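You operate a simulated robot arm through the tools that you are given. There is no shell and no other tool. Be economical: measure what you need, move in short steps, check, and stop when the job is done.

You are at the controls of a simulated robot arm. One attempt, no reset.

## Task
Clamp and brush the short bar, then lay it in the teal tray.
Fine: brush all the dust off; put the brush back; open the clamp before you lift the bar.

It is judged by the outcome, as a careful person would: the job done as asked, and still so three seconds after it is handed in. It fails if anything else is knocked over, pushed out of place, dropped, spilled or broken.

## Robot
A 7-joint arm with a two-finger parallel gripper, fixed in place. Base frame: the origin is at the foot of the arm, x ahead of it, y to its left, z up; the work surface is at about z = 0. Lengths are in mm, angles in degrees, forces in N, time in s.
With the tool pointing down near the work surface it reaches from about 220 to 580 mm from the base axis. Its first joint turns from -66.0 to 66.0 degrees. Payload 2.5 kg.
The TCP is the grasp point between the finger pads, 23 mm short of the fingertips. In the tool frame z runs along the fingers and y along their closing line. Largest opening 94 mm; finger width 38, thickness 10; the body of the gripper, 54 by 96 mm, starts 39 mm behind the TCP.
Orientation is told as [roll, pitch, yaw] about the base's x, y, z axes, in that order, counted from this pose: with the fingers straight down and closing along the base's y, the tool's x points along the base's -x, its y along +y and its z along -z.

## Interface
- The arm moves only by the tool move_arm. Its argument "motion" is a list of rows, each a list of 7 numbers: the shift along the tool's x, y, z in units of 20 mm (1.0 is 20 mm), then the turn, a rotation vector about the tool's x, y, z in units of 4 degrees (1.0 is 4 degrees), then the opening, from 0 (shut) to 1 (fully open). In form: [[x, y, z, rx, ry, rz, grip], ...]. A call has 1 to 8 rows; each row shifts and turns the commanded pose from where the row before left it, along the tool's axes as they then stand. A call with a number of a shift or a turn outside -1 to 1 is refused whole. Rows are played at 5 a second. More than 50 mm and 8.6 degrees between two rows, or a gripper value outside its range, and nothing of the call is played. A pose out of reach is approached as far as the arm can. The call stops where the force on the tool passes 40 N (or 10 N more than at its start, if that is more) or the arm is blocked; 0.2 s more then pass. Each finger travels about 108 mm/s and halts on what it meets, pressing with about 23 N; the grip force reading is that of the motor and also rises with nothing between the fingers. The clock runs only during rows and for 0.2 s after the last one: add rows that do not move to give the fingers time. The reply holds the time, the measured pose of the TCP, the force on the tool along the base axes, the opening and the grip force, in the units named above and with some noise, and new pictures: "show" is both (left out), scene, wrist or none.
- Cameras (640 x 400 px; columns grow to the right, rows downward): "scene" is fixed at [116.3, -416.2, 547.2]; the picture's right is [0.79, -0.62, 0.00], its down [-0.30, -0.39, -0.87] and it looks along [0.54, 0.69, -0.49] (base axes); focal length 309 px, centre (320, 200). "wrist" rides on the gripper at [-39, 0, -44] in the tool frame; the picture's right is [0.00, -1.00, 0.00], its down [0.97, 0.00, -0.24] and it looks along [0.24, 0.00, 0.97] (tool axes); focal length 218 px, centre (320, 200). There is no depth. A picture from a camera that has moved, and an enlarged one, comes with that camera's place and axes in the base frame and with its lens. The place of the scene camera against the robot may be out by one fixed shift of up to 18 mm in any direction.
- close_up(camera, box): a new picture of the part [left, top, right, bottom] of that camera's present view, enlarged. The clock stands still meanwhile.
- close_job(): hands the job in; it is judged then, once.

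Go step by step. Nothing tells you positions but the pictures and the camera data: compare them with the known pose of the tool, close in by small moves and look again before you grip or let go. The budget is 120 turns and 150 pictures, counting those below and the enlarged ones. Unless the task says otherwise, let go and move clear before handing in, and close with one line.

The tools are called as a command line: name --pt "numbers of a row" for each row, then --argument value for the rest, lists and objects as JSON in quotes. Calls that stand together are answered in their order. move_arm: Moves the arm, as the interface text tells. Its arguments: {"type":"object","properties":{"motion":{"type":"array"},"show":{"type":"string","enum":["both","scene","wrist","none"]}},"required":["motion"]} The other tools are called the same way: close_up (camera, box) takes an enlarged picture of a part of a camera's view; close_job () hands the job in.

At the start:

```text
time_s: 0.0
tcp_pos: [445.8, -50.2, 408.5]
orientation: [0.0, 0.0, 0.0]
wrist_force: [-0.1, 0.5, -0.7]
opening: 94.2
finger_force: 0.1
```

scene: 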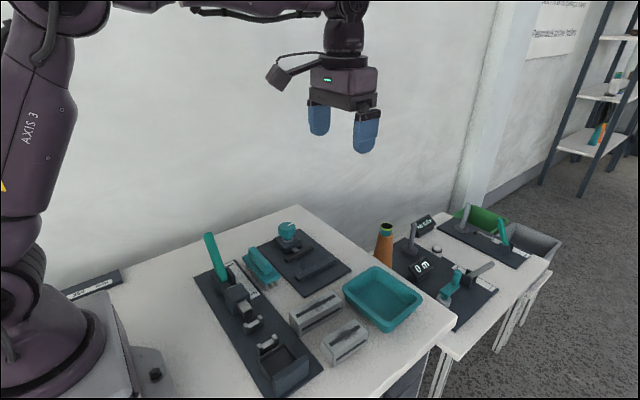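
wrist: 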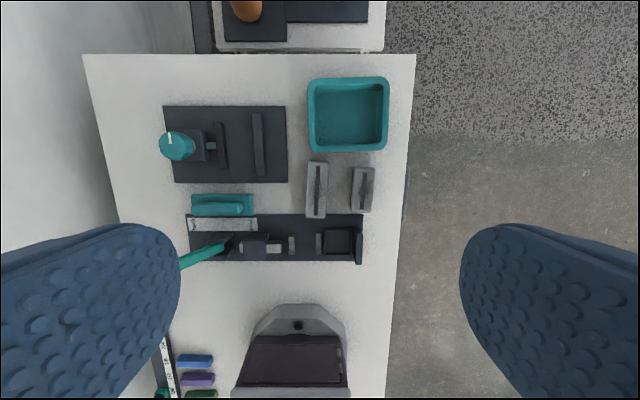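

I see a work surface with a toggle clamp fixture (lever in teal), a brush (teal), two bars, a vise-like fixture and a teal tray. I'll take enlarged views to identify things.

close_up --camera "scene" --box '[180, 200, 440, 400]'

close_up --camera "wrist" --box '[150, 60, 420, 280]'

```text
2.00 times, centred on (310, 300) of scene
camera zoom: at [116.3, -416.2, 547.2], right [0.79, -0.62, 0.0], down [-0.3, -0.39, -0.87], along [0.54, 0.69, -0.49], focal length 618 px, centre (340, 0)
```

zoom: 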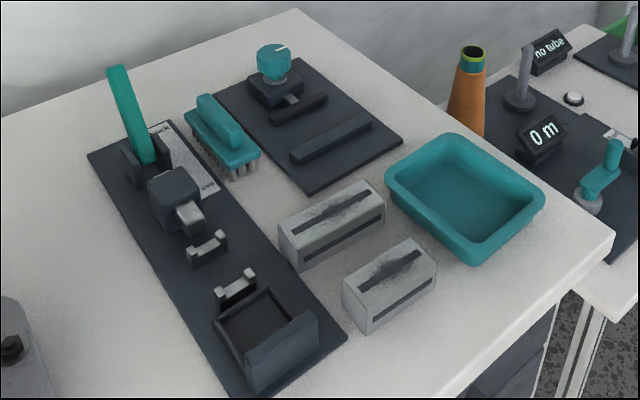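

```text
1.82 times, centred on (285, 170) of wrist
camera zoom: at [483.5, -50.9, 454.0], right [0.0, -1.0, 0.0], down [-0.97, 0.0, 0.24], along [-0.24, 0.0, -0.97], focal length 397 px, centre (384, 254)
```

zoom: 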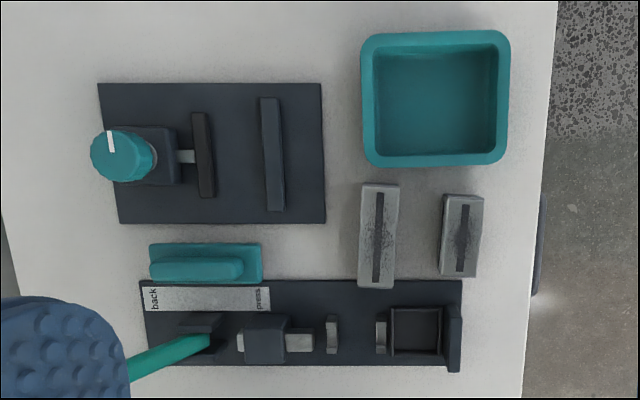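

There are two fixtures: a lever one labelled "back/press", and a knob-driven vise. I'll move closer to tell which is the clamp for the bar.

move_arm --pt "0 0.8 0.9 0 0 0 1" --pt "0 0.8 0.9 0 0 0 1" --pt "0 0.8 0.9 0 0 0 1" --pt "0 0.8 0.9 0 0 0 1" --pt "0 0.8 0.9 0 0 0 1" --pt "0 0.8 0.9 0 0 0 1" --pt "0 0.7 0.9 0 0 0 1" --show "wrist"

close_up --camera "scene" --box '[180, 220, 340, 320]'

close_up --camera "scene" --box '[220, 300, 380, 400]'

```text
time_s: 1.6
tcp_pos: [446.8, 57.3, 285.3]
orientation: [0.0, 0.0, 0.0]
wrist_force: [0.2, 0.6, -0.1]
opening: 94.0
finger_force: 0.1
camera wrist: at [484.1, 59.5, 329.2], right [0.0, -1.0, 0.0], down [-0.97, 0.0, 0.24], along [-0.24, 0.0, -0.97], focal length 218 px, centre (320, 200)
```

wrist: 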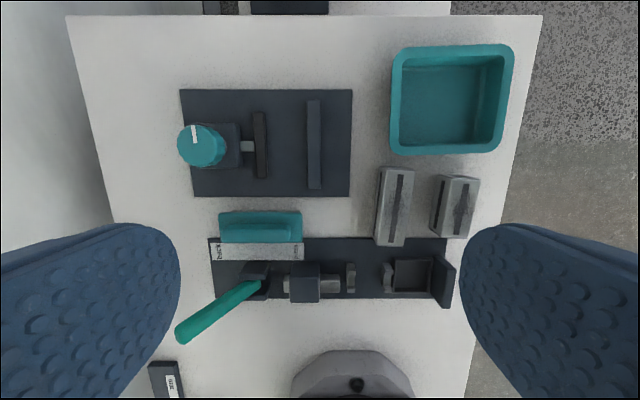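

```text
4.00 times, centred on (260, 270) of scene
camera zoom: at [116.3, -416.2, 547.2], right [0.79, -0.62, 0.0], down [-0.3, -0.39, -0.87], along [0.54, 0.69, -0.49], focal length 1237 px, centre (560, -80)
```

zoom: 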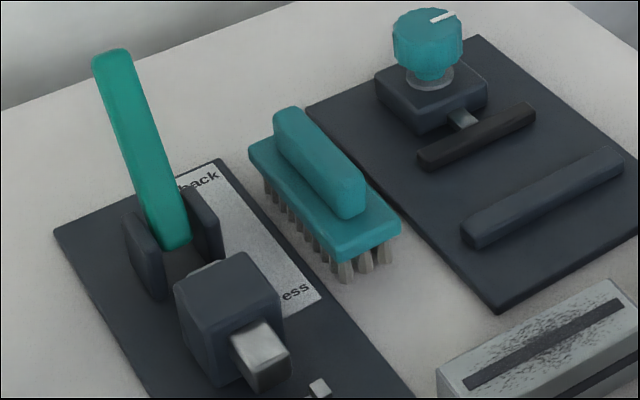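

```text
4.00 times, centred on (300, 350) of scene
camera zoom: at [116.3, -416.2, 547.2], right [0.79, -0.62, 0.0], down [-0.3, -0.39, -0.87], along [0.54, 0.69, -0.49], focal length 1237 px, centre (400, -400)
```

zoom: 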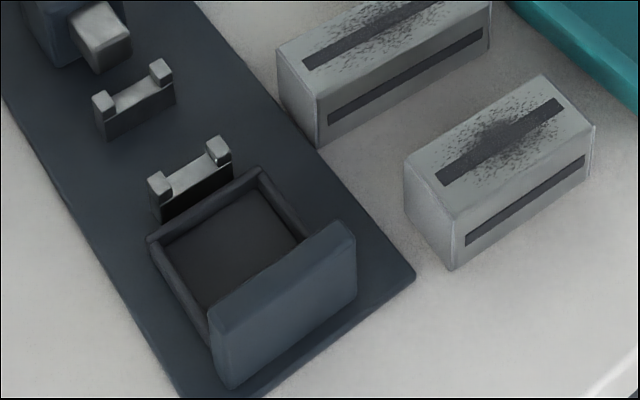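

The knob vise (low jaws, screw along y) is the clamp for the bar. The lever fixture looks like a press/ejector. I'll go above the short bar, at about (402,-134).

move_arm --pt "0.3 -1 0.4 0 0 0 1" --pt "0.3 -1 0.4 0 0 0 1" --pt "0.3 -1 0.4 0 0 0 1" --pt "0.3 -1 0.4 0 0 0 1" --pt "0.3 -1 0.4 0 0 0 1" --pt "0.3 -1 0.4 0 0 0 1" --pt "0.3 -1 0.4 0 0 0 1" --pt "0.2 -1 0.4 0 0 0 1" --show "none"

move_arm --pt "0 -1 1 0 0 0 1" --pt "0 -0.7 1 0 0 0 1" --pt "0 0 1 0 0 0 1" --pt "0 0 0 0 0 0 1" --show "both"

```text
time_s: 3.4
tcp_pos: [403.7, -101.7, 217.1]
orientation: [0.1, 0.1, 0.1]
wrist_force: [-0.4, 0.8, 0.5]
opening: 94.1
finger_force: 0.0
```

```text
time_s: 4.4
tcp_pos: [399.8, -136.1, 160.7]
orientation: [0.1, 0.0, 0.0]
wrist_force: [0.7, -0.8, -0.5]
opening: 93.7
finger_force: 0.1
camera wrist: at [438.4, -136.1, 205.3], right [0.0, -1.0, 0.0], down [-0.97, 0.0, 0.24], along [-0.24, 0.0, -0.97], focal length 218 px, centre (320, 200)
```

scene: 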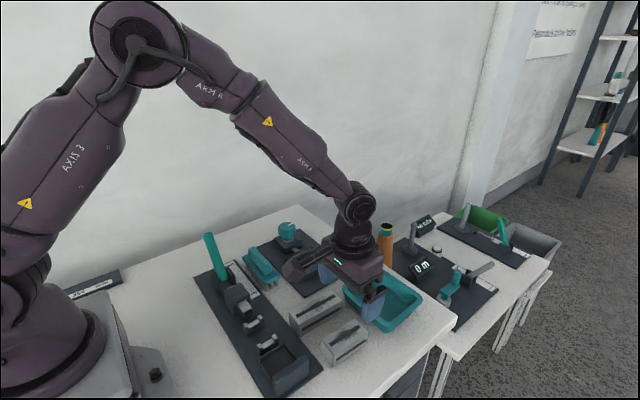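
wrist: 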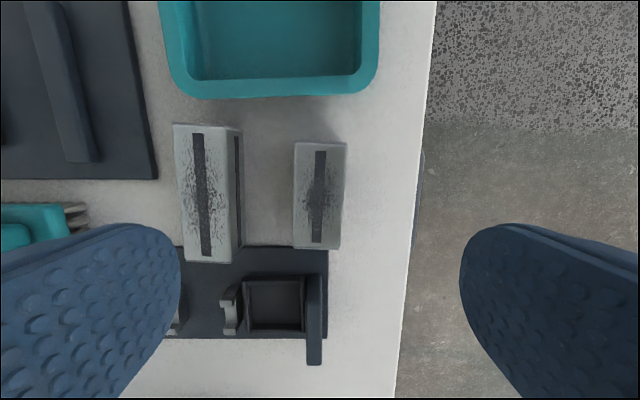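

The short bar sits near (396,-135), long along x with a slight yaw. I'll measure its height and the vise jaws in enlarged pictures.

close_up --camera "scene" --box '[312, 312, 384, 372]'

close_up --camera "wrist" --box '[260, 110, 380, 270]'

```text
6.67 times, centred on (348, 342) of scene
camera zoom: at [116.3, -416.2, 547.2], right [0.79, -0.62, 0.0], down [-0.3, -0.39, -0.87], along [0.54, 0.69, -0.49], focal length 2062 px, centre (133, -747)
```

zoom: 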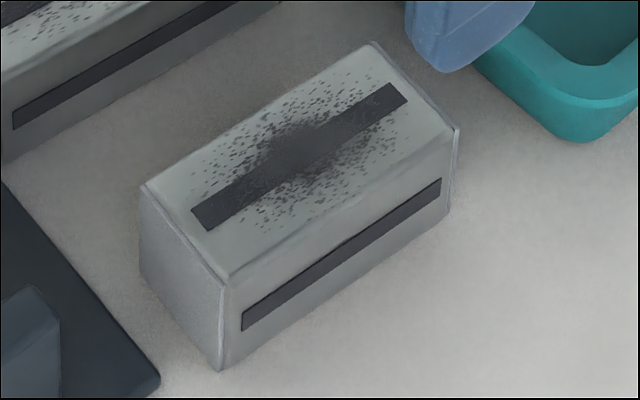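

```text
2.50 times, centred on (320, 190) of wrist
camera zoom: at [438.4, -136.1, 205.3], right [0.0, -1.0, 0.0], down [-0.97, 0.0, 0.24], along [-0.24, 0.0, -0.97], focal length 546 px, centre (320, 225)
```

zoom: 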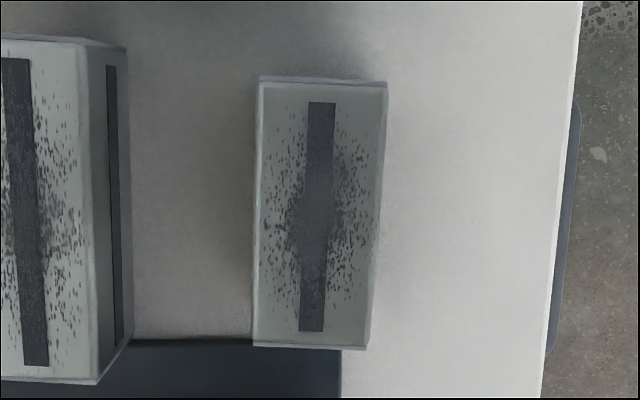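

The bar is about 84×38×40 mm, centred close below the tool with about -2.5° yaw. I'll descend beside it with a partly closed gripper, then check.

move_arm --pt "0.08 0.06 0.8 0 0 0.6 0.7" --pt "0 0 1 0 0 0 0.7" --pt "0 0 1 0 0 0 0.7" --pt "0 0 1 0 0 0 0.7" --pt "0 0 0.9 0 0 0 0.7" --pt "0 0 0.8 0 0 0 0.7" --pt "0 0 0 0 0 0 0.7"

```text
time_s: 6.0
tcp_pos: [398.9, -134.6, 50.5]
orientation: [0.0, 0.0, -2.3]
wrist_force: [-0.3, -0.9, -0.4]
opening: 65.5
finger_force: 0.1
camera wrist: at [436.5, -136.3, 95.3], right [-0.04, -1.0, 0.0], down [-0.97, 0.04, 0.24], along [-0.24, 0.01, -0.97], focal length 218 px, centre (320, 200)
```

scene: 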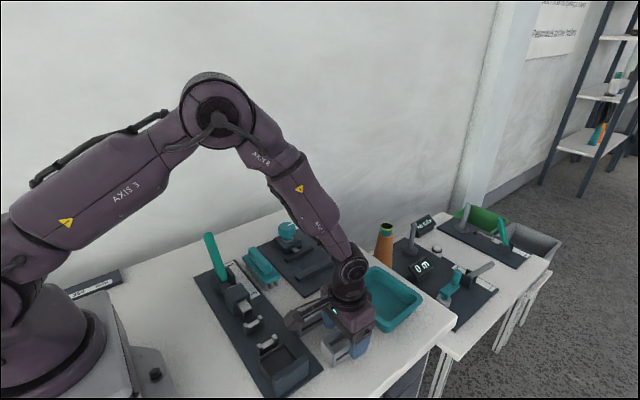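
wrist: 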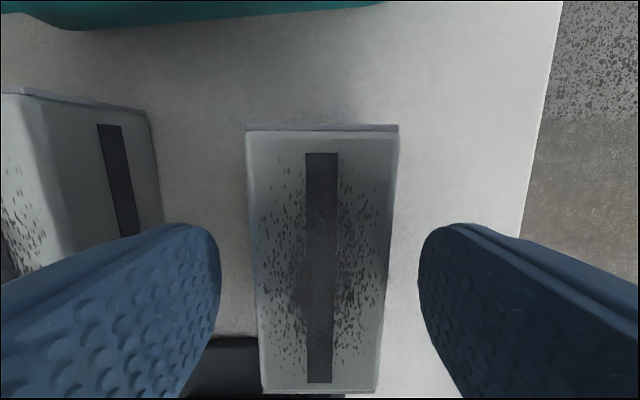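

The bar is centred between the fingers. I'll close and lift a little.

move_arm --pt "0 0 0.1 0 0 0 0.3" --pt "0 0 0 0 0 0 0.3" --pt "0 0 0 0 0 0 0.2" --pt "0 0 -0.5 0 0 0 0.2" --pt "0 0 -1 0 0 0 0.2" --pt "0 0 -1 0 0 0 0.2" --pt "0 0 -1 0 0 0 0.2" --pt "0 0 0 0 0 0 0.2"

```text
time_s: 7.8
tcp_pos: [397.6, -134.1, 118.0]
orientation: [-0.1, 0.0, -2.4]
wrist_force: [0.0, 0.1, -2.0]
opening: 39.5
finger_force: 23.0
camera wrist: at [436.3, -134.4, 162.1], right [-0.04, -1.0, 0.0], down [-0.97, 0.04, 0.24], along [-0.24, 0.01, -0.97], focal length 218 px, centre (320, 200)
```

scene: 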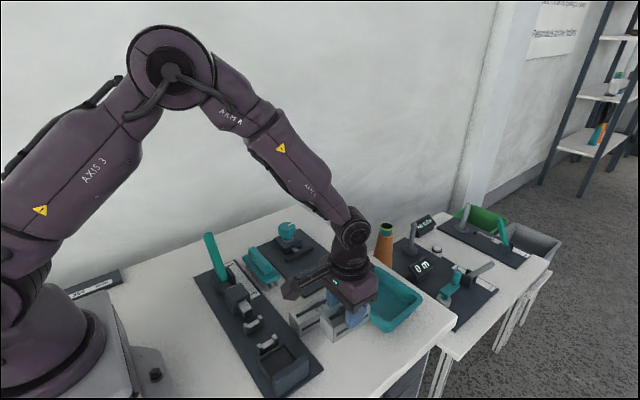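
wrist: 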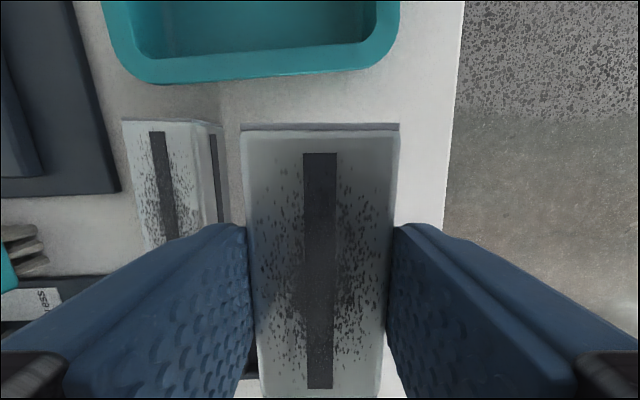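

The bar is held. I'll square it and carry it over the vise gap at about (486,103), staying high.

move_arm --pt "0 0 -1 0 0 -0.6 0.2" --pt "-0.2 1 -0.5 0 0 0 0.2" --pt "-0.4 1 0 0 0 0 0.2" --pt "-0.4 1 0 0 0 0 0.2" --pt "-0.4 1 0 0 0 0 0.2" --pt "-0.4 1 0 0 0 0 0.2" --pt "-0.4 1 0 0 0 0 0.2" --pt "-0.4 1 0 0 0 0 0.2" --show "none"

move_arm --pt "-0.4 1 0 0 0 0 0.2" --pt "-0.4 1 0 0 0 0 0.2" --pt "-0.4 1 0 0 0 0 0.2" --pt "-0.4 1 0 0 0 0 0.2" --pt "-0.2 0.85 0 0 0 0 0.2" --pt "0 0 0 0 0 0 0.2" --pt "0 0 0 0 0 0 0.2"

```text
time_s: 9.6
tcp_pos: [451.2, 3.4, 148.3]
orientation: [0.0, -0.1, 0.1]
wrist_force: [0.1, 0.4, -1.5]
opening: 39.5
finger_force: 23.2
```

```text
time_s: 11.2
tcp_pos: [487.7, 102.5, 148.6]
orientation: [-0.1, 0.0, 0.0]
wrist_force: [0.1, 0.7, -1.4]
opening: 39.8
finger_force: 23.2
camera wrist: at [525.1, 102.4, 191.9], right [0.0, -1.0, 0.0], down [-0.97, 0.0, 0.24], along [-0.24, 0.0, -0.97], focal length 218 px, centre (320, 200)
```

scene: 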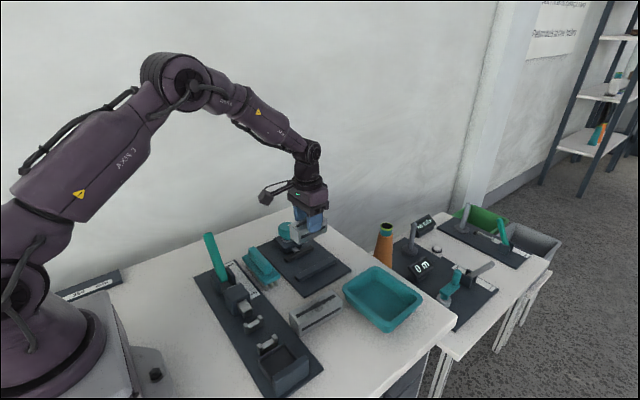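
wrist: 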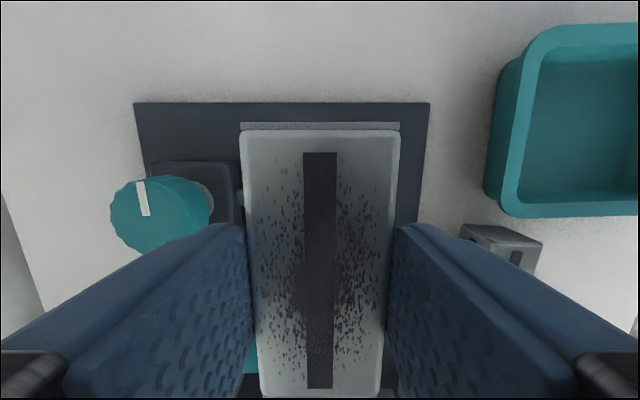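

The vise gap should run from about y=75 to y=135, and the bar spans 82–122. I'll descend partway and look.

move_arm --pt "0.15 0.05 0.8 0 0 0 0.2" --pt "0 0 1 0 0 0 0.2" --pt "0 0 0.7 0 0 0 0.2" --pt "0 0 0 0 0 0 0.2" --show "both"

close_up --camera "scene" --box '[240, 200, 360, 300]'

```text
time_s: 12.2
tcp_pos: [482.8, 103.8, 98.6]
orientation: [0.0, 0.0, 0.0]
wrist_force: [-0.4, -0.1, -0.7]
opening: 39.5
finger_force: 23.1
camera wrist: at [520.2, 104.4, 142.4], right [0.0, -1.0, 0.0], down [-0.97, 0.0, 0.24], along [-0.24, 0.0, -0.97], focal length 218 px, centre (320, 200)
```

scene: 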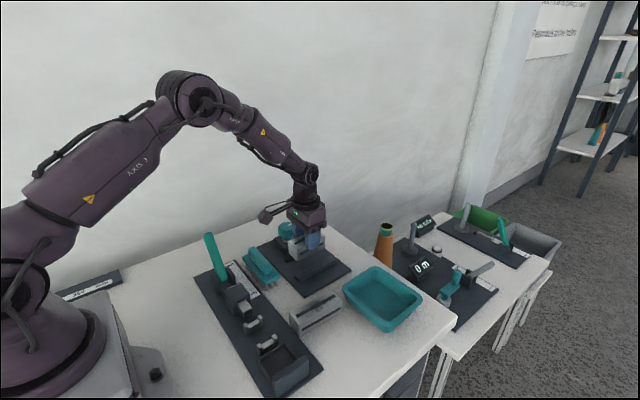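
wrist: 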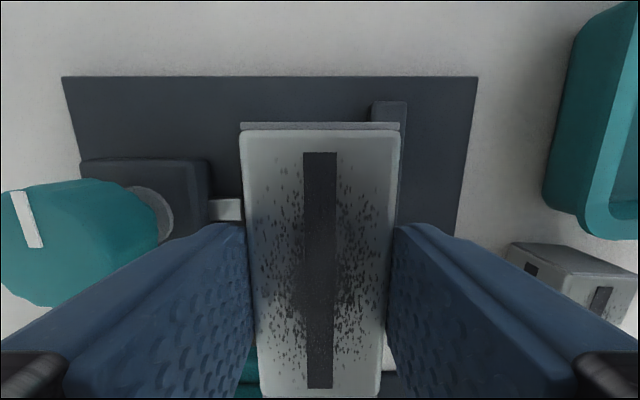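

```text
4.00 times, centred on (300, 250) of scene
camera zoom: at [116.3, -416.2, 547.2], right [0.79, -0.62, 0.0], down [-0.3, -0.39, -0.87], along [0.54, 0.69, -0.49], focal length 1237 px, centre (400, 0)
```

zoom: 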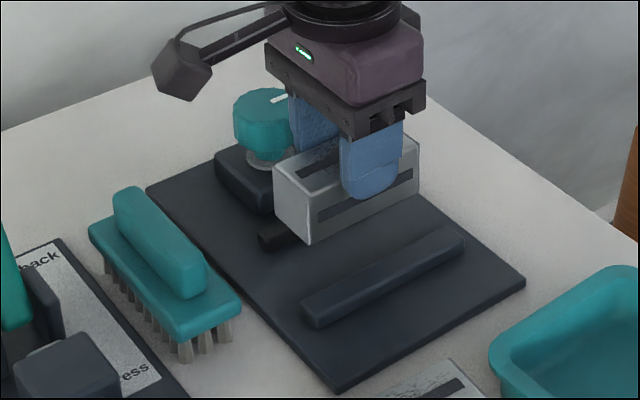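

The bar lines up inside the gap, with about 9 mm clearance to the fixed jaw. I'll lower it to near contact.

move_arm --pt "0 0 0.8 0 0 0 0.2" --pt "0 0 0.7 0 0 0 0.2" --pt "0 0 0.3 0 0 0 0.2" --pt "0 0 0 0 0 0 0.2" --show "wrist"

close_up --camera "scene" --box '[250, 210, 350, 293]'

```text
time_s: 13.2
tcp_pos: [483.6, 103.4, 60.9]
orientation: [0.0, 0.0, 0.0]
wrist_force: [0.6, 0.7, -1.2]
opening: 39.3
finger_force: 22.4
camera wrist: at [521.2, 103.9, 106.3], right [0.0, -1.0, 0.0], down [-0.97, 0.0, 0.24], along [-0.24, 0.0, -0.97], focal length 218 px, centre (320, 200)
```

wrist: 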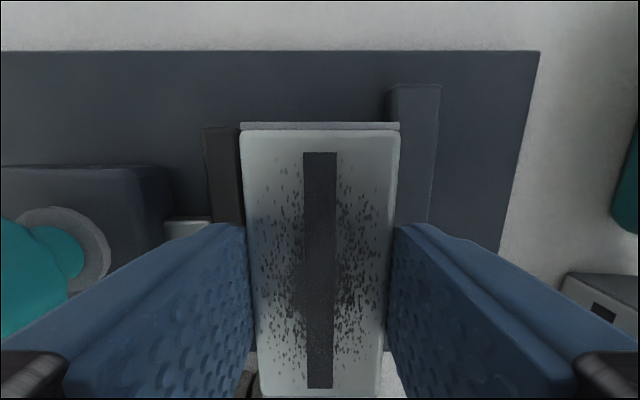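

```text
4.82 times, centred on (300, 252) of scene
camera zoom: at [116.3, -416.2, 547.2], right [0.79, -0.62, 0.0], down [-0.3, -0.39, -0.87], along [0.54, 0.69, -0.49], focal length 1490 px, centre (416, -48)
```

zoom: 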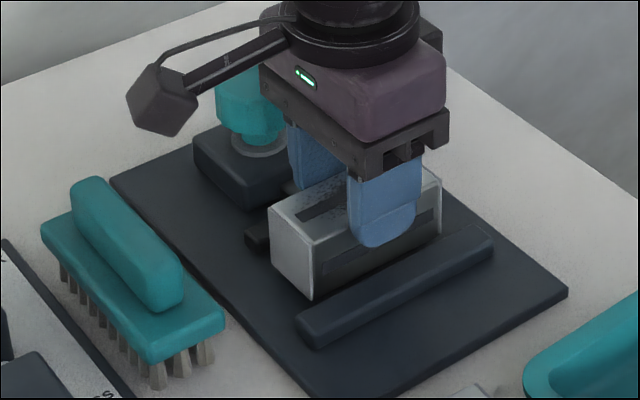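

The bar is between both jaws and clear of them. I'll lower in small steps until it touches.

move_arm --pt "0 0 0.1 0 0 0 0.2" --pt "0 0 0.1 0 0 0 0.2" --pt "0 0 0 0 0 0 0.2" --show "none"

move_arm --pt "0 0 0.1 0 0 0 0.2" --pt "0 0 0 0 0 0 0.2" --show "none"

```text
time_s: 14.0
tcp_pos: [483.6, 105.3, 58.5]
orientation: [-0.1, 0.0, 0.0]
wrist_force: [0.7, -0.2, -1.5]
opening: 39.4
finger_force: 22.5
```

```text
time_s: 14.6
tcp_pos: [484.7, 103.6, 56.7]
orientation: [-0.1, -0.2, 0.0]
wrist_force: [-4.9, -2.6, 15.4]
opening: 39.4
finger_force: 22.8
```

It touched down at 56.7. I'll release and go up.

move_arm --pt "0 0 -0.05 0 0 0 0.55" --pt "0 0 0 0 0 0 0.55" --pt "0 0 -0.5 0 0 0 0.55" --pt "0 0 -1 0 0 0 0.55" --pt "0 0 -1 0 0 0 0.55" --pt "0 0 -1 0 0 0 0.55" --pt "0 0 -1 0 0 0 0.55" --pt "0 0 -1 0 0 0 0.55" --show "wrist"

close_up --camera "wrist" --box '[120, 60, 440, 260]'

```text
time_s: 16.4
tcp_pos: [485.9, 103.9, 168.8]
orientation: [0.0, -0.1, 0.0]
wrist_force: [-0.1, -0.7, -0.1]
opening: 51.8
finger_force: 0.0
camera wrist: at [522.1, 105.2, 213.2], right [0.0, -1.0, 0.0], down [-0.97, 0.0, 0.24], along [-0.24, 0.0, -0.97], focal length 218 px, centre (320, 200)
```

wrist: 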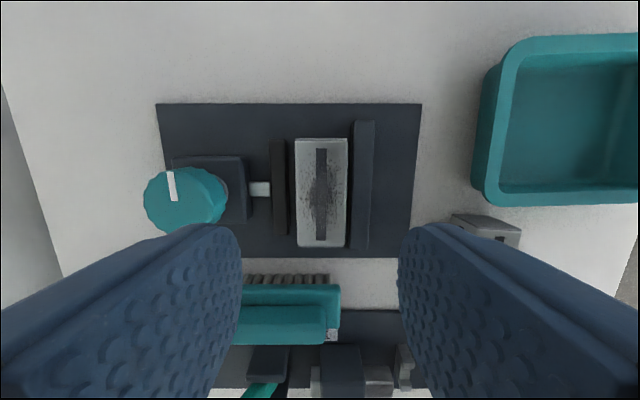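

```text
2.00 times, centred on (280, 160) of wrist
camera zoom: at [522.1, 105.2, 213.2], right [0.0, -1.0, 0.0], down [-0.97, 0.0, 0.24], along [-0.24, 0.0, -0.97], focal length 436 px, centre (400, 280)
```

zoom: 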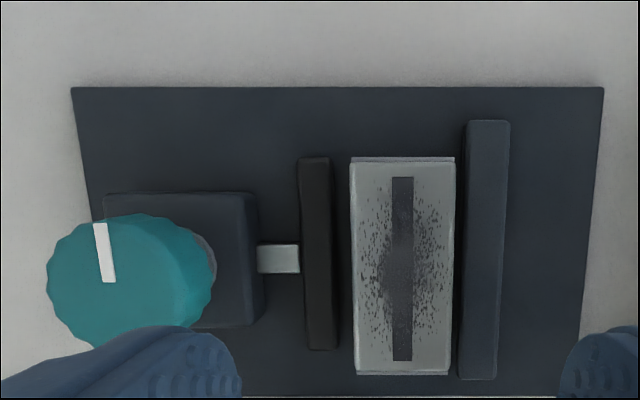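

The bar is seated between the jaws. Next I'll move over the knob at about (487,198) to locate its axis and height.

move_arm --pt "0 1 0 0 0 0 0.9" --pt "0 1 0 0 0 0 0.9" --pt "0 1 0 0 0 0 0.9" --pt "0 1 0 0 0 0 0.9" --pt "0 0.7 0 0 0 0 0.9" --pt "0 0 0 0 0 0 0.9" --show "wrist"

close_up --camera "scene" --box '[250, 200, 350, 283]'

```text
time_s: 17.8
tcp_pos: [483.2, 198.4, 167.6]
orientation: [0.0, 0.0, 0.1]
wrist_force: [-0.2, 0.2, 0.5]
opening: 84.7
finger_force: 0.0
camera wrist: at [520.8, 197.9, 211.7], right [0.0, -1.0, 0.0], down [-0.97, 0.0, 0.24], along [-0.24, 0.0, -0.97], focal length 218 px, centre (320, 200)
```

wrist: 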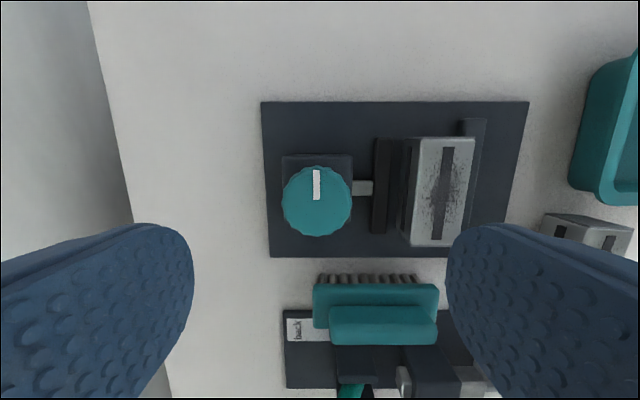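

```text
4.82 times, centred on (300, 242) of scene
camera zoom: at [116.3, -416.1, 547.2], right [0.79, -0.62, 0.0], down [-0.3, -0.39, -0.87], along [0.54, 0.69, -0.49], focal length 1490 px, centre (416, 0)
```

zoom: 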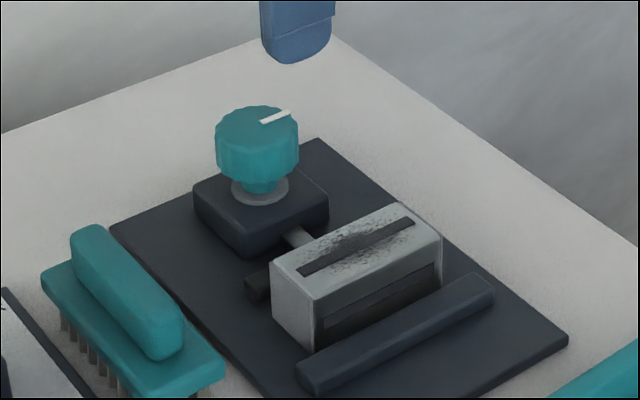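

The knob's axis is at about (487,200.5), its diameter is about 43 mm and its top is at about z=79. I'll centre over it and pre-rotate counter-clockwise so I have a longer tightening sweep.

move_arm --pt "-0.2 0.1 0 0 0 0 0.8" --pt "0 0 0.4 0 0 -1 0.8" --pt "0 0 0.4 0 0 -1 0.8" --pt "0 0 0.4 0 0 -1 0.8" --pt "0 0 0.4 0 0 -1 0.8" --pt "0 0 0.4 0 0 -1 0.8" --pt "0 0 0.4 0 0 -1 0.8" --pt "0 0 0 0 0 -1 0.8" --show "none"

move_arm --pt "0 0 0 0 0 -1 0.8" --pt "0 0 0 0 0 -1 0.8" --pt "0 0 0 0 0 -1 0.8" --pt "0 0 0 0 0 -1 0.8" --pt "0 0 0 0 0 -1 0.8" --pt "0 0 0 0 0 -1 0.8" --pt "0 0 0 0 0 -1 0.8" --pt "0 0 0 0 0 -1 0.8" --show "both"

```text
time_s: 19.6
tcp_pos: [488.3, 199.7, 118.9]
orientation: [-0.1, -0.1, 28.1]
wrist_force: [-0.5, -0.2, 0.2]
opening: 74.9
finger_force: 0.0
```

```text
time_s: 21.4
tcp_pos: [486.7, 199.1, 118.6]
orientation: [0.0, 0.0, 60.1]
wrist_force: [-0.5, 0.0, -0.6]
opening: 75.2
finger_force: 0.0
camera wrist: at [505.6, 234.0, 163.4], right [0.87, -0.5, 0.0], down [-0.48, -0.84, 0.24], along [-0.12, -0.21, -0.97], focal length 218 px, centre (320, 200)
```

scene: 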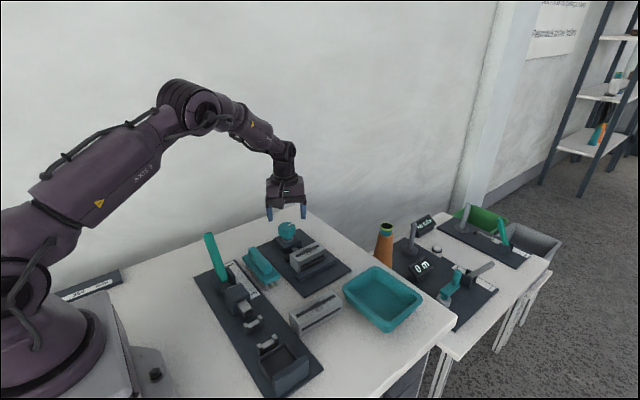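
wrist: 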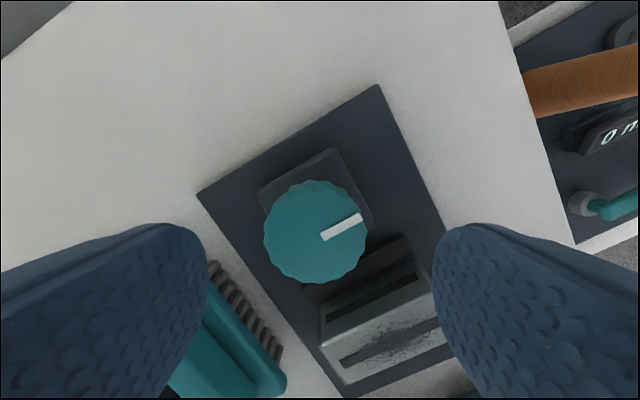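

The knob is about 2 mm off along the closing direction. I'll correct that, descend and grip it.

move_arm --pt "-0.05 0.08 0.6 0 0 0 0.8" --pt "0 0 0.9 0 0 0 0.8" --pt "0 0 0.8 0 0 0 0.8" --pt "0 0 0 0 0 0 0.4" --pt "0 0 0 0 0 0 0.3" --pt "0 0 0 0 0 0 0.3" --pt "0 0 0 0 0 0 0.3" --show "wrist"

close_up --camera "scene" --box '[240, 180, 360, 280]'

```text
time_s: 23.0
tcp_pos: [485.3, 203.2, 71.9]
orientation: [0.3, 0.1, 60.1]
wrist_force: [-13.4, 6.3, 2.0]
opening: 47.1
finger_force: 44.6
camera wrist: at [504.8, 236.5, 116.8], right [0.87, -0.5, 0.0], down [-0.48, -0.84, 0.24], along [-0.12, -0.21, -0.97], focal length 218 px, centre (320, 200)
```

wrist: 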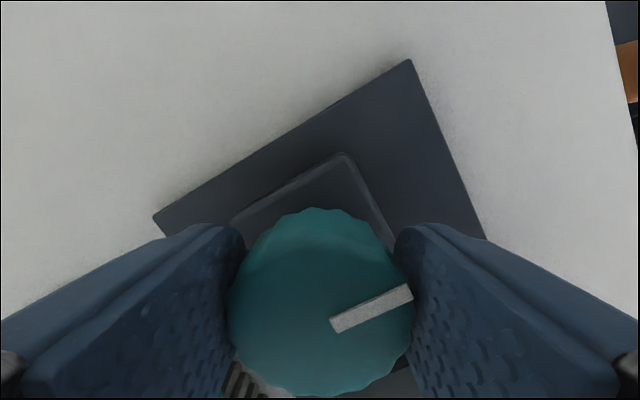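

```text
4.00 times, centred on (300, 230) of scene
camera zoom: at [116.3, -416.2, 547.2], right [0.79, -0.62, 0.0], down [-0.3, -0.39, -0.87], along [0.54, 0.69, -0.49], focal length 1237 px, centre (400, 80)
```

zoom: 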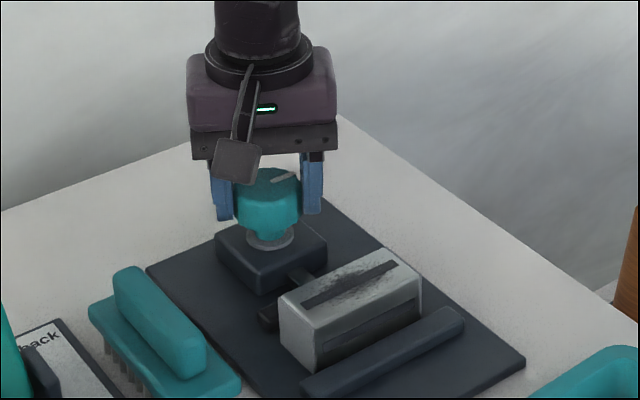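

The knob is gripped with a small side load. I'll trim the position and turn clockwise by 28° as a test.

move_arm --pt "-0.1 0.1 0 0 0 0 0.3" --pt "0 0 0 0 0 1 0.3" --pt "0 0 0 0 0 1 0.3" --pt "0 0 0 0 0 1 0.3" --pt "0 0 0 0 0 1 0.3" --pt "0 0 0 0 0 1 0.3" --pt "0 0 0 0 0 1 0.3" --pt "0 0 0 0 0 1 0.3" --show "wrist"

close_up --camera "scene" --box '[240, 180, 360, 280]'

```text
time_s: 24.8
tcp_pos: [487.4, 201.3, 73.2]
orientation: [-0.3, 0.0, 31.8]
wrist_force: [12.2, -18.0, -5.7]
opening: 47.1
finger_force: 44.0
camera wrist: at [519.1, 222.6, 117.0], right [0.53, -0.85, 0.01], down [-0.83, -0.51, 0.24], along [-0.2, -0.13, -0.97], focal length 218 px, centre (320, 200)
```

wrist: 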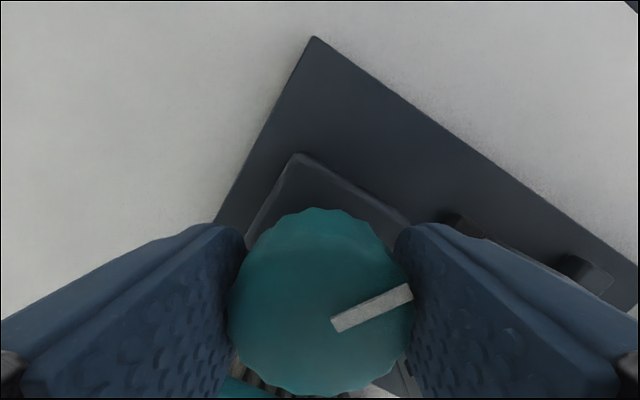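

```text
4.00 times, centred on (300, 230) of scene
camera zoom: at [116.3, -416.2, 547.2], right [0.79, -0.62, 0.0], down [-0.3, -0.39, -0.87], along [0.54, 0.69, -0.49], focal length 1237 px, centre (400, 80)
```

zoom: 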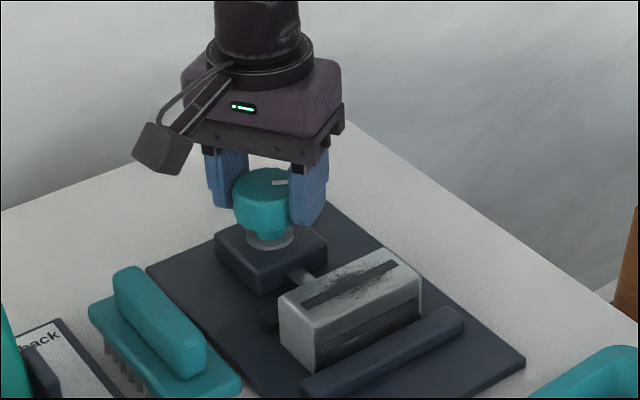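

The knob turns with the gripper and the jaw advances. I'll ease the side load and keep turning.

move_arm --pt "0 -0.08 0 0 0 0 0.3" --pt "0 0 0 0 0 1 0.3" --pt "0 0 0 0 0 1 0.3" --pt "0 0 0 0 0 1 0.3" --pt "0 0 0 0 0 1 0.3" --pt "0 0 0 0 0 1 0.3" --pt "0 0 0 0 0 1 0.3" --pt "0 0 0 0 0 1 0.3" --show "none"

close_up --camera "scene" --box '[240, 180, 360, 280]'

```text
time_s: 26.6
tcp_pos: [487.3, 199.9, 72.3]
orientation: [-0.3, -0.1, 3.8]
wrist_force: [-3.4, -25.3, 13.6]
opening: 47.2
finger_force: 45.3
```

```text
4.00 times, centred on (300, 230) of scene
camera zoom: at [116.2, -416.2, 547.2], right [0.79, -0.62, 0.0], down [-0.3, -0.39, -0.87], along [0.54, 0.69, -0.49], focal length 1237 px, centre (400, 80)
```

zoom: 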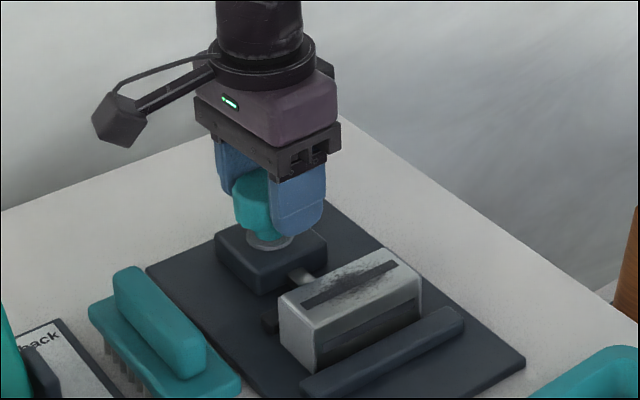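

The jaw is still advancing. I'll ease the y load and continue.

move_arm --pt "0 -0.12 -0.03 0 0 0 0.3" --pt "0 0 0 0 0 1 0.3" --pt "0 0 0 0 0 1 0.3" --pt "0 0 0 0 0 1 0.3" --pt "0 0 0 0 0 1 0.3" --pt "0 0 0 0 0 1 0.3" --pt "0 0 0 0 0 1 0.3" --pt "0 0 0 0 0 1 0.3" --show "wrist"

close_up --camera "scene" --box '[240, 180, 360, 280]'

```text
time_s: 28.4
tcp_pos: [487.9, 198.3, 73.4]
orientation: [-0.1, -0.2, -24.2]
wrist_force: [19.8, -14.9, -12.1]
opening: 47.2
finger_force: 44.6
camera wrist: at [521.7, 183.2, 117.4], right [-0.41, -0.91, 0.0], down [-0.89, 0.4, 0.24], along [-0.22, 0.09, -0.97], focal length 218 px, centre (320, 200)
```

wrist: 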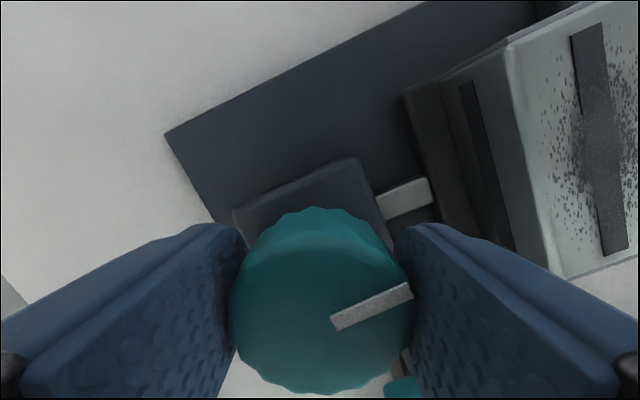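

```text
4.00 times, centred on (300, 230) of scene
camera zoom: at [116.3, -416.1, 547.2], right [0.79, -0.62, 0.0], down [-0.3, -0.39, -0.87], along [0.54, 0.69, -0.49], focal length 1237 px, centre (400, 80)
```

zoom: 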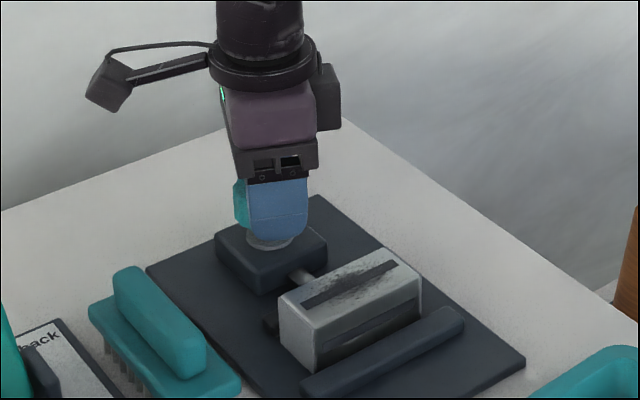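

Nearly in contact. I'll keep turning, easing the loads.

move_arm --pt "-0.12 -0.03 0 0 0 0 0.3" --pt "0 0 0 0 0 1 0.3" --pt "0 0 0 0 0 1 0.3" --pt "0 0 0 0 0 1 0.3" --pt "0 0 0 0 0 1 0.3" --pt "0 0 0 0 0 1 0.3" --pt "0 0 0 0 0 1 0.3" --pt "0 0 0 0 0 1 0.3" --show "wrist"

close_up --camera "scene" --box '[270, 220, 340, 280]'

```text
time_s: 30.2
tcp_pos: [486.4, 197.3, 71.8]
orientation: [-0.5, 0.1, -52.1]
wrist_force: [-19.6, -21.4, 3.5]
opening: 47.1
finger_force: 45.1
camera wrist: at [509.7, 167.3, 117.3], right [-0.79, -0.61, 0.01], down [-0.59, 0.77, 0.24], along [-0.15, 0.19, -0.97], focal length 218 px, centre (320, 200)
```

wrist: 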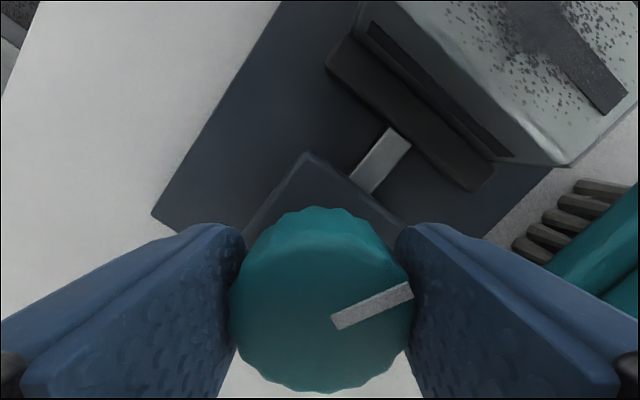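

```text
6.67 times, centred on (305, 250) of scene
camera zoom: at [116.2, -416.2, 547.2], right [0.79, -0.62, 0.0], down [-0.3, -0.39, -0.87], along [0.54, 0.69, -0.49], focal length 2062 px, centre (420, -133)
```

zoom: 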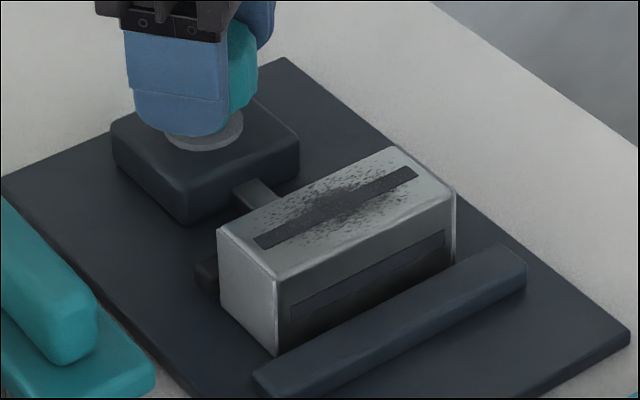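

The jaw has just reached the bar, with about 8 mm left to the fixed jaw. I'll continue the sweep.

move_arm --pt "-0.03 -0.13 0 0 0 0 0.3" --pt "0 0 0 0 0 1 0.3" --pt "0 0 0 0 0 1 0.3" --pt "0 0 0 0 0 1 0.3" --pt "0 0 0 0 0 1 0.3" --pt "0 0 0 0 0 1 0.3" --pt "0 0 0 0 0 1 0.3" --pt "0 0 0 0 0 1 0.3" --show "wrist"

close_up --camera "scene" --box '[270, 220, 340, 280]'

```text
time_s: 31.7
tcp_pos: [485.8, 197.6, 72.2]
orientation: [-0.4, 0.1, -72.6]
wrist_force: [-3.0, -0.8, 2.6]
opening: 46.9
finger_force: 44.9
stopped in row 7: the force on the tool passed its limit (the readings are from after the stop); the commanded pose is now the measured one
camera wrist: at [496.5, 160.3, 117.3], right [-0.95, -0.3, 0.01], down [-0.29, 0.93, 0.24], along [-0.08, 0.23, -0.97], focal length 218 px, centre (320, 200)
```

wrist: 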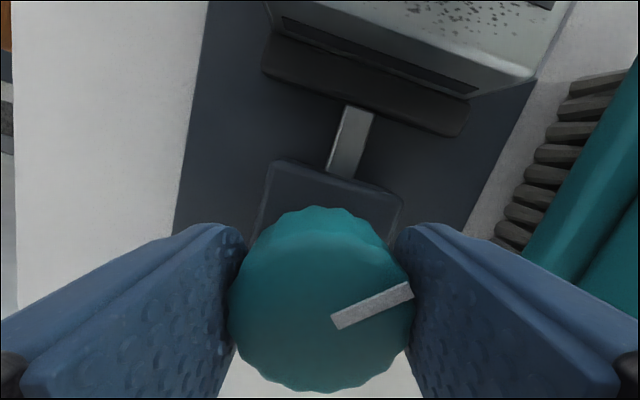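

```text
6.67 times, centred on (305, 250) of scene
camera zoom: at [116.3, -416.1, 547.2], right [0.79, -0.62, 0.0], down [-0.3, -0.39, -0.87], along [0.54, 0.69, -0.49], focal length 2062 px, centre (420, -133)
```

zoom: 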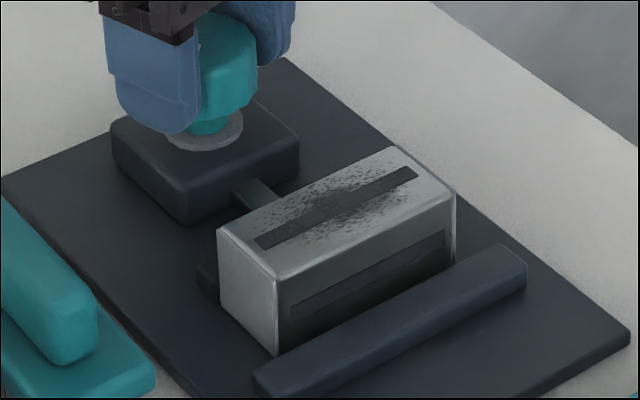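

The stop was from accumulated side load, and it has been relieved. I'll continue turning.

move_arm --pt "0 0 0 0 0 1 0.3" --pt "0 0 0 0 0 1 0.3" --pt "0 0 0 0 0 1 0.3" --pt "0 0 0 0 0 1 0.3" --pt "0 0 0 0 0 1 0.3" --pt "0 0 0 0 0 1 0.3" --show "none"

close_up --camera "wrist" --box '[160, 0, 640, 400]'

close_up --camera "scene" --box '[270, 220, 340, 280]'

```text
time_s: 33.1
tcp_pos: [484.6, 198.0, 73.9]
orientation: [-1.0, -0.2, -96.7]
wrist_force: [-29.5, -9.5, 20.5]
opening: 47.2
finger_force: 45.5
```

```text
1.00 times, centred on (400, 200) of wrist
camera zoom: at [479.8, 158.9, 117.4], right [-0.99, 0.12, 0.02], down [0.12, 0.96, 0.24], along [0.01, 0.24, -0.97], focal length 218 px, centre (240, 200)
```

zoom: 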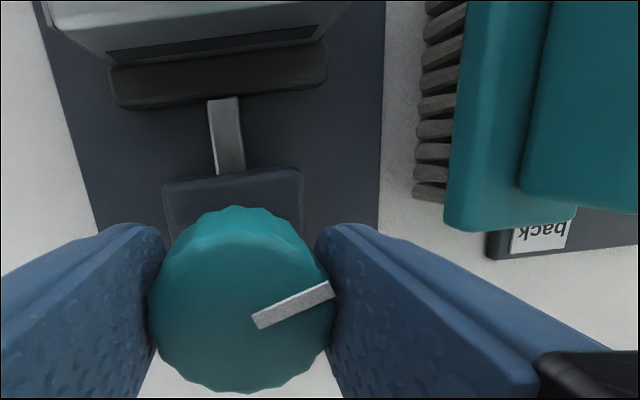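

```text
6.67 times, centred on (305, 250) of scene
camera zoom: at [116.2, -416.2, 547.2], right [0.79, -0.62, 0.0], down [-0.3, -0.39, -0.87], along [0.54, 0.69, -0.49], focal length 2062 px, centre (420, -133)
```

zoom: 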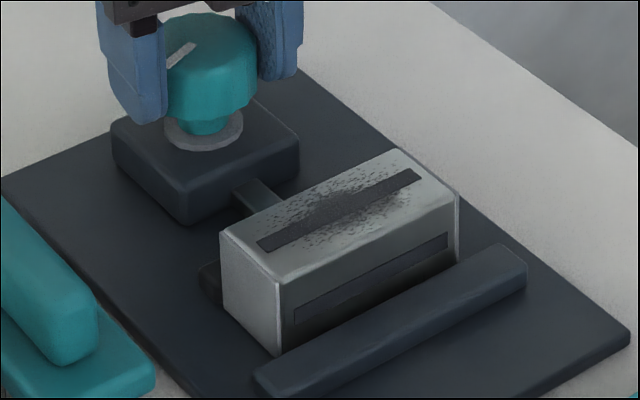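

The bar is now sliding toward the fixed jaw. I'll keep turning.

move_arm --pt "0 -0.13 0 0 0 0 0.3" --pt "0 0 0 0 0 1 0.3" --pt "0 0 0 0 0 1 0.3" --pt "0 0 0 0 0 1 0.3" --pt "0 0 0 0 0 1 0.3" --pt "0 0 0 0 0 1 0.3" --show "none"

close_up --camera "scene" --box '[270, 220, 340, 280]'

```text
time_s: 34.5
tcp_pos: [483.4, 197.7, 72.2]
orientation: [-0.3, -0.1, -116.8]
wrist_force: [16.7, 0.7, -13.3]
opening: 47.1
finger_force: 45.1
```

```text
6.67 times, centred on (305, 250) of scene
camera zoom: at [116.3, -416.1, 547.2], right [0.79, -0.62, 0.0], down [-0.3, -0.39, -0.87], along [0.54, 0.69, -0.49], focal length 2062 px, centre (420, -133)
```

zoom: 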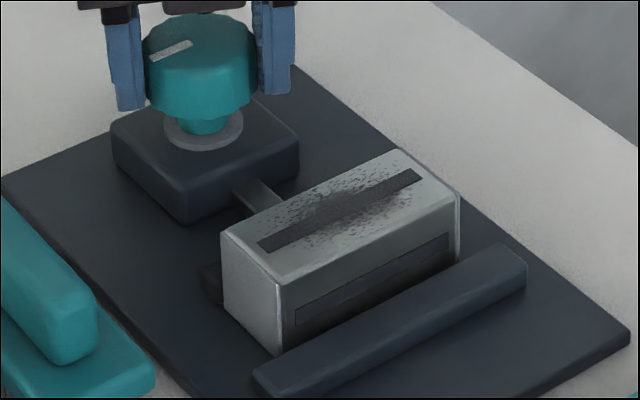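

Progress is about 0.06 mm per degree, so roughly 90–100° remain. Continuing.

move_arm --pt "0 0.06 0 0 0 0 0.3" --pt "0 0 0 0 0 1 0.3" --pt "0 0 0 0 0 1 0.3" --pt "0 0 0 0 0 1 0.3" --pt "0 0 0 0 0 1 0.3" --pt "0 0 0 0 0 1 0.3" --show "none"

close_up --camera "scene" --box '[270, 220, 340, 280]'

```text
time_s: 35.9
tcp_pos: [483.4, 198.5, 71.7]
orientation: [-0.4, -0.4, -136.5]
wrist_force: [-3.6, 0.7, 4.7]
opening: 47.4
finger_force: 45.4
```

```text
6.67 times, centred on (305, 250) of scene
camera zoom: at [116.2, -416.2, 547.2], right [0.79, -0.62, 0.0], down [-0.3, -0.39, -0.87], along [0.54, 0.69, -0.49], focal length 2062 px, centre (420, -133)
```

zoom: 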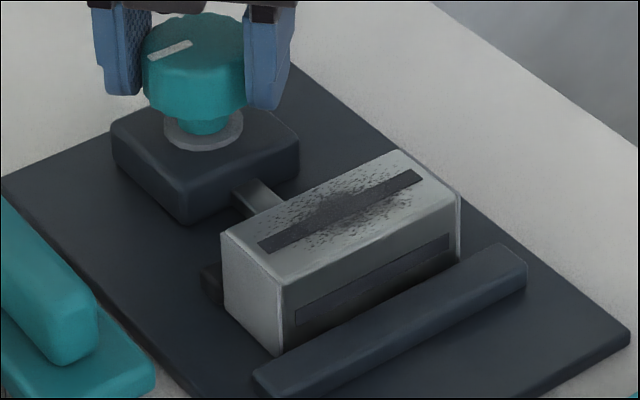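

The knob no longer follows, so it's either tight or slipping. I'll release, rise and look from above.

move_arm --pt "0 0 0 0 0 0 0.8" --pt "0 0 0 0 0 0 0.8" --pt "0 0 -1 0 0 0 0.8" --pt "0 0 -1 0 0 -1 0.8" --pt "0 0 -1 0 0 -1 0.8" --pt "0 0 -1 0 0 -1 0.8" --pt "0 0 0 0 0 -1 0.8" --show "wrist"

close_up --camera "scene" --box '[270, 220, 340, 280]'

```text
time_s: 37.5
tcp_pos: [485.5, 197.8, 152.9]
orientation: [-0.4, -0.2, -120.5]
wrist_force: [-1.0, 0.6, 0.0]
opening: 75.0
finger_force: 0.0
camera wrist: at [464.0, 164.5, 197.3], right [-0.86, 0.51, 0.01], down [0.49, 0.84, 0.24], along [0.11, 0.21, -0.97], focal length 218 px, centre (320, 200)
```

wrist: 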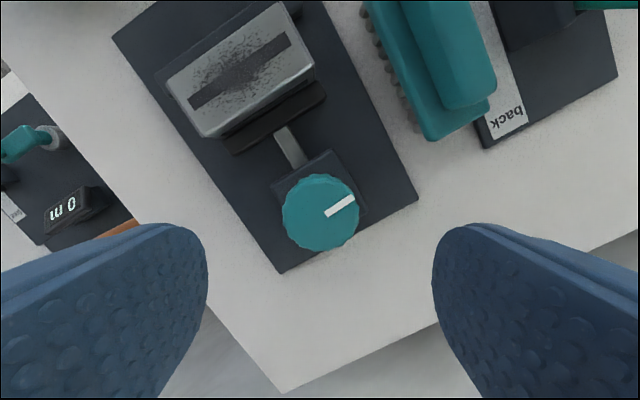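

```text
6.67 times, centred on (305, 250) of scene
camera zoom: at [116.3, -416.2, 547.2], right [0.79, -0.62, 0.0], down [-0.3, -0.39, -0.87], along [0.54, 0.69, -0.49], focal length 2062 px, centre (420, -133)
```

zoom: 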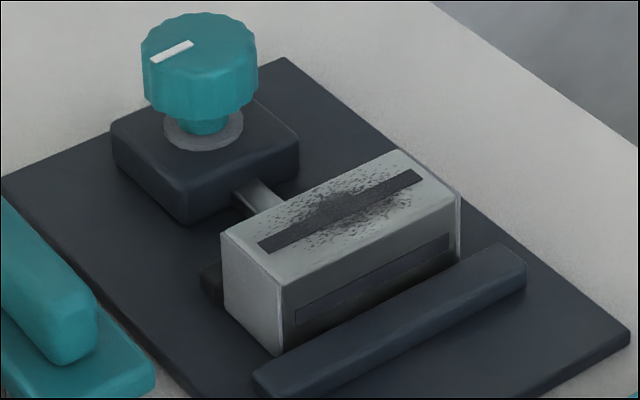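

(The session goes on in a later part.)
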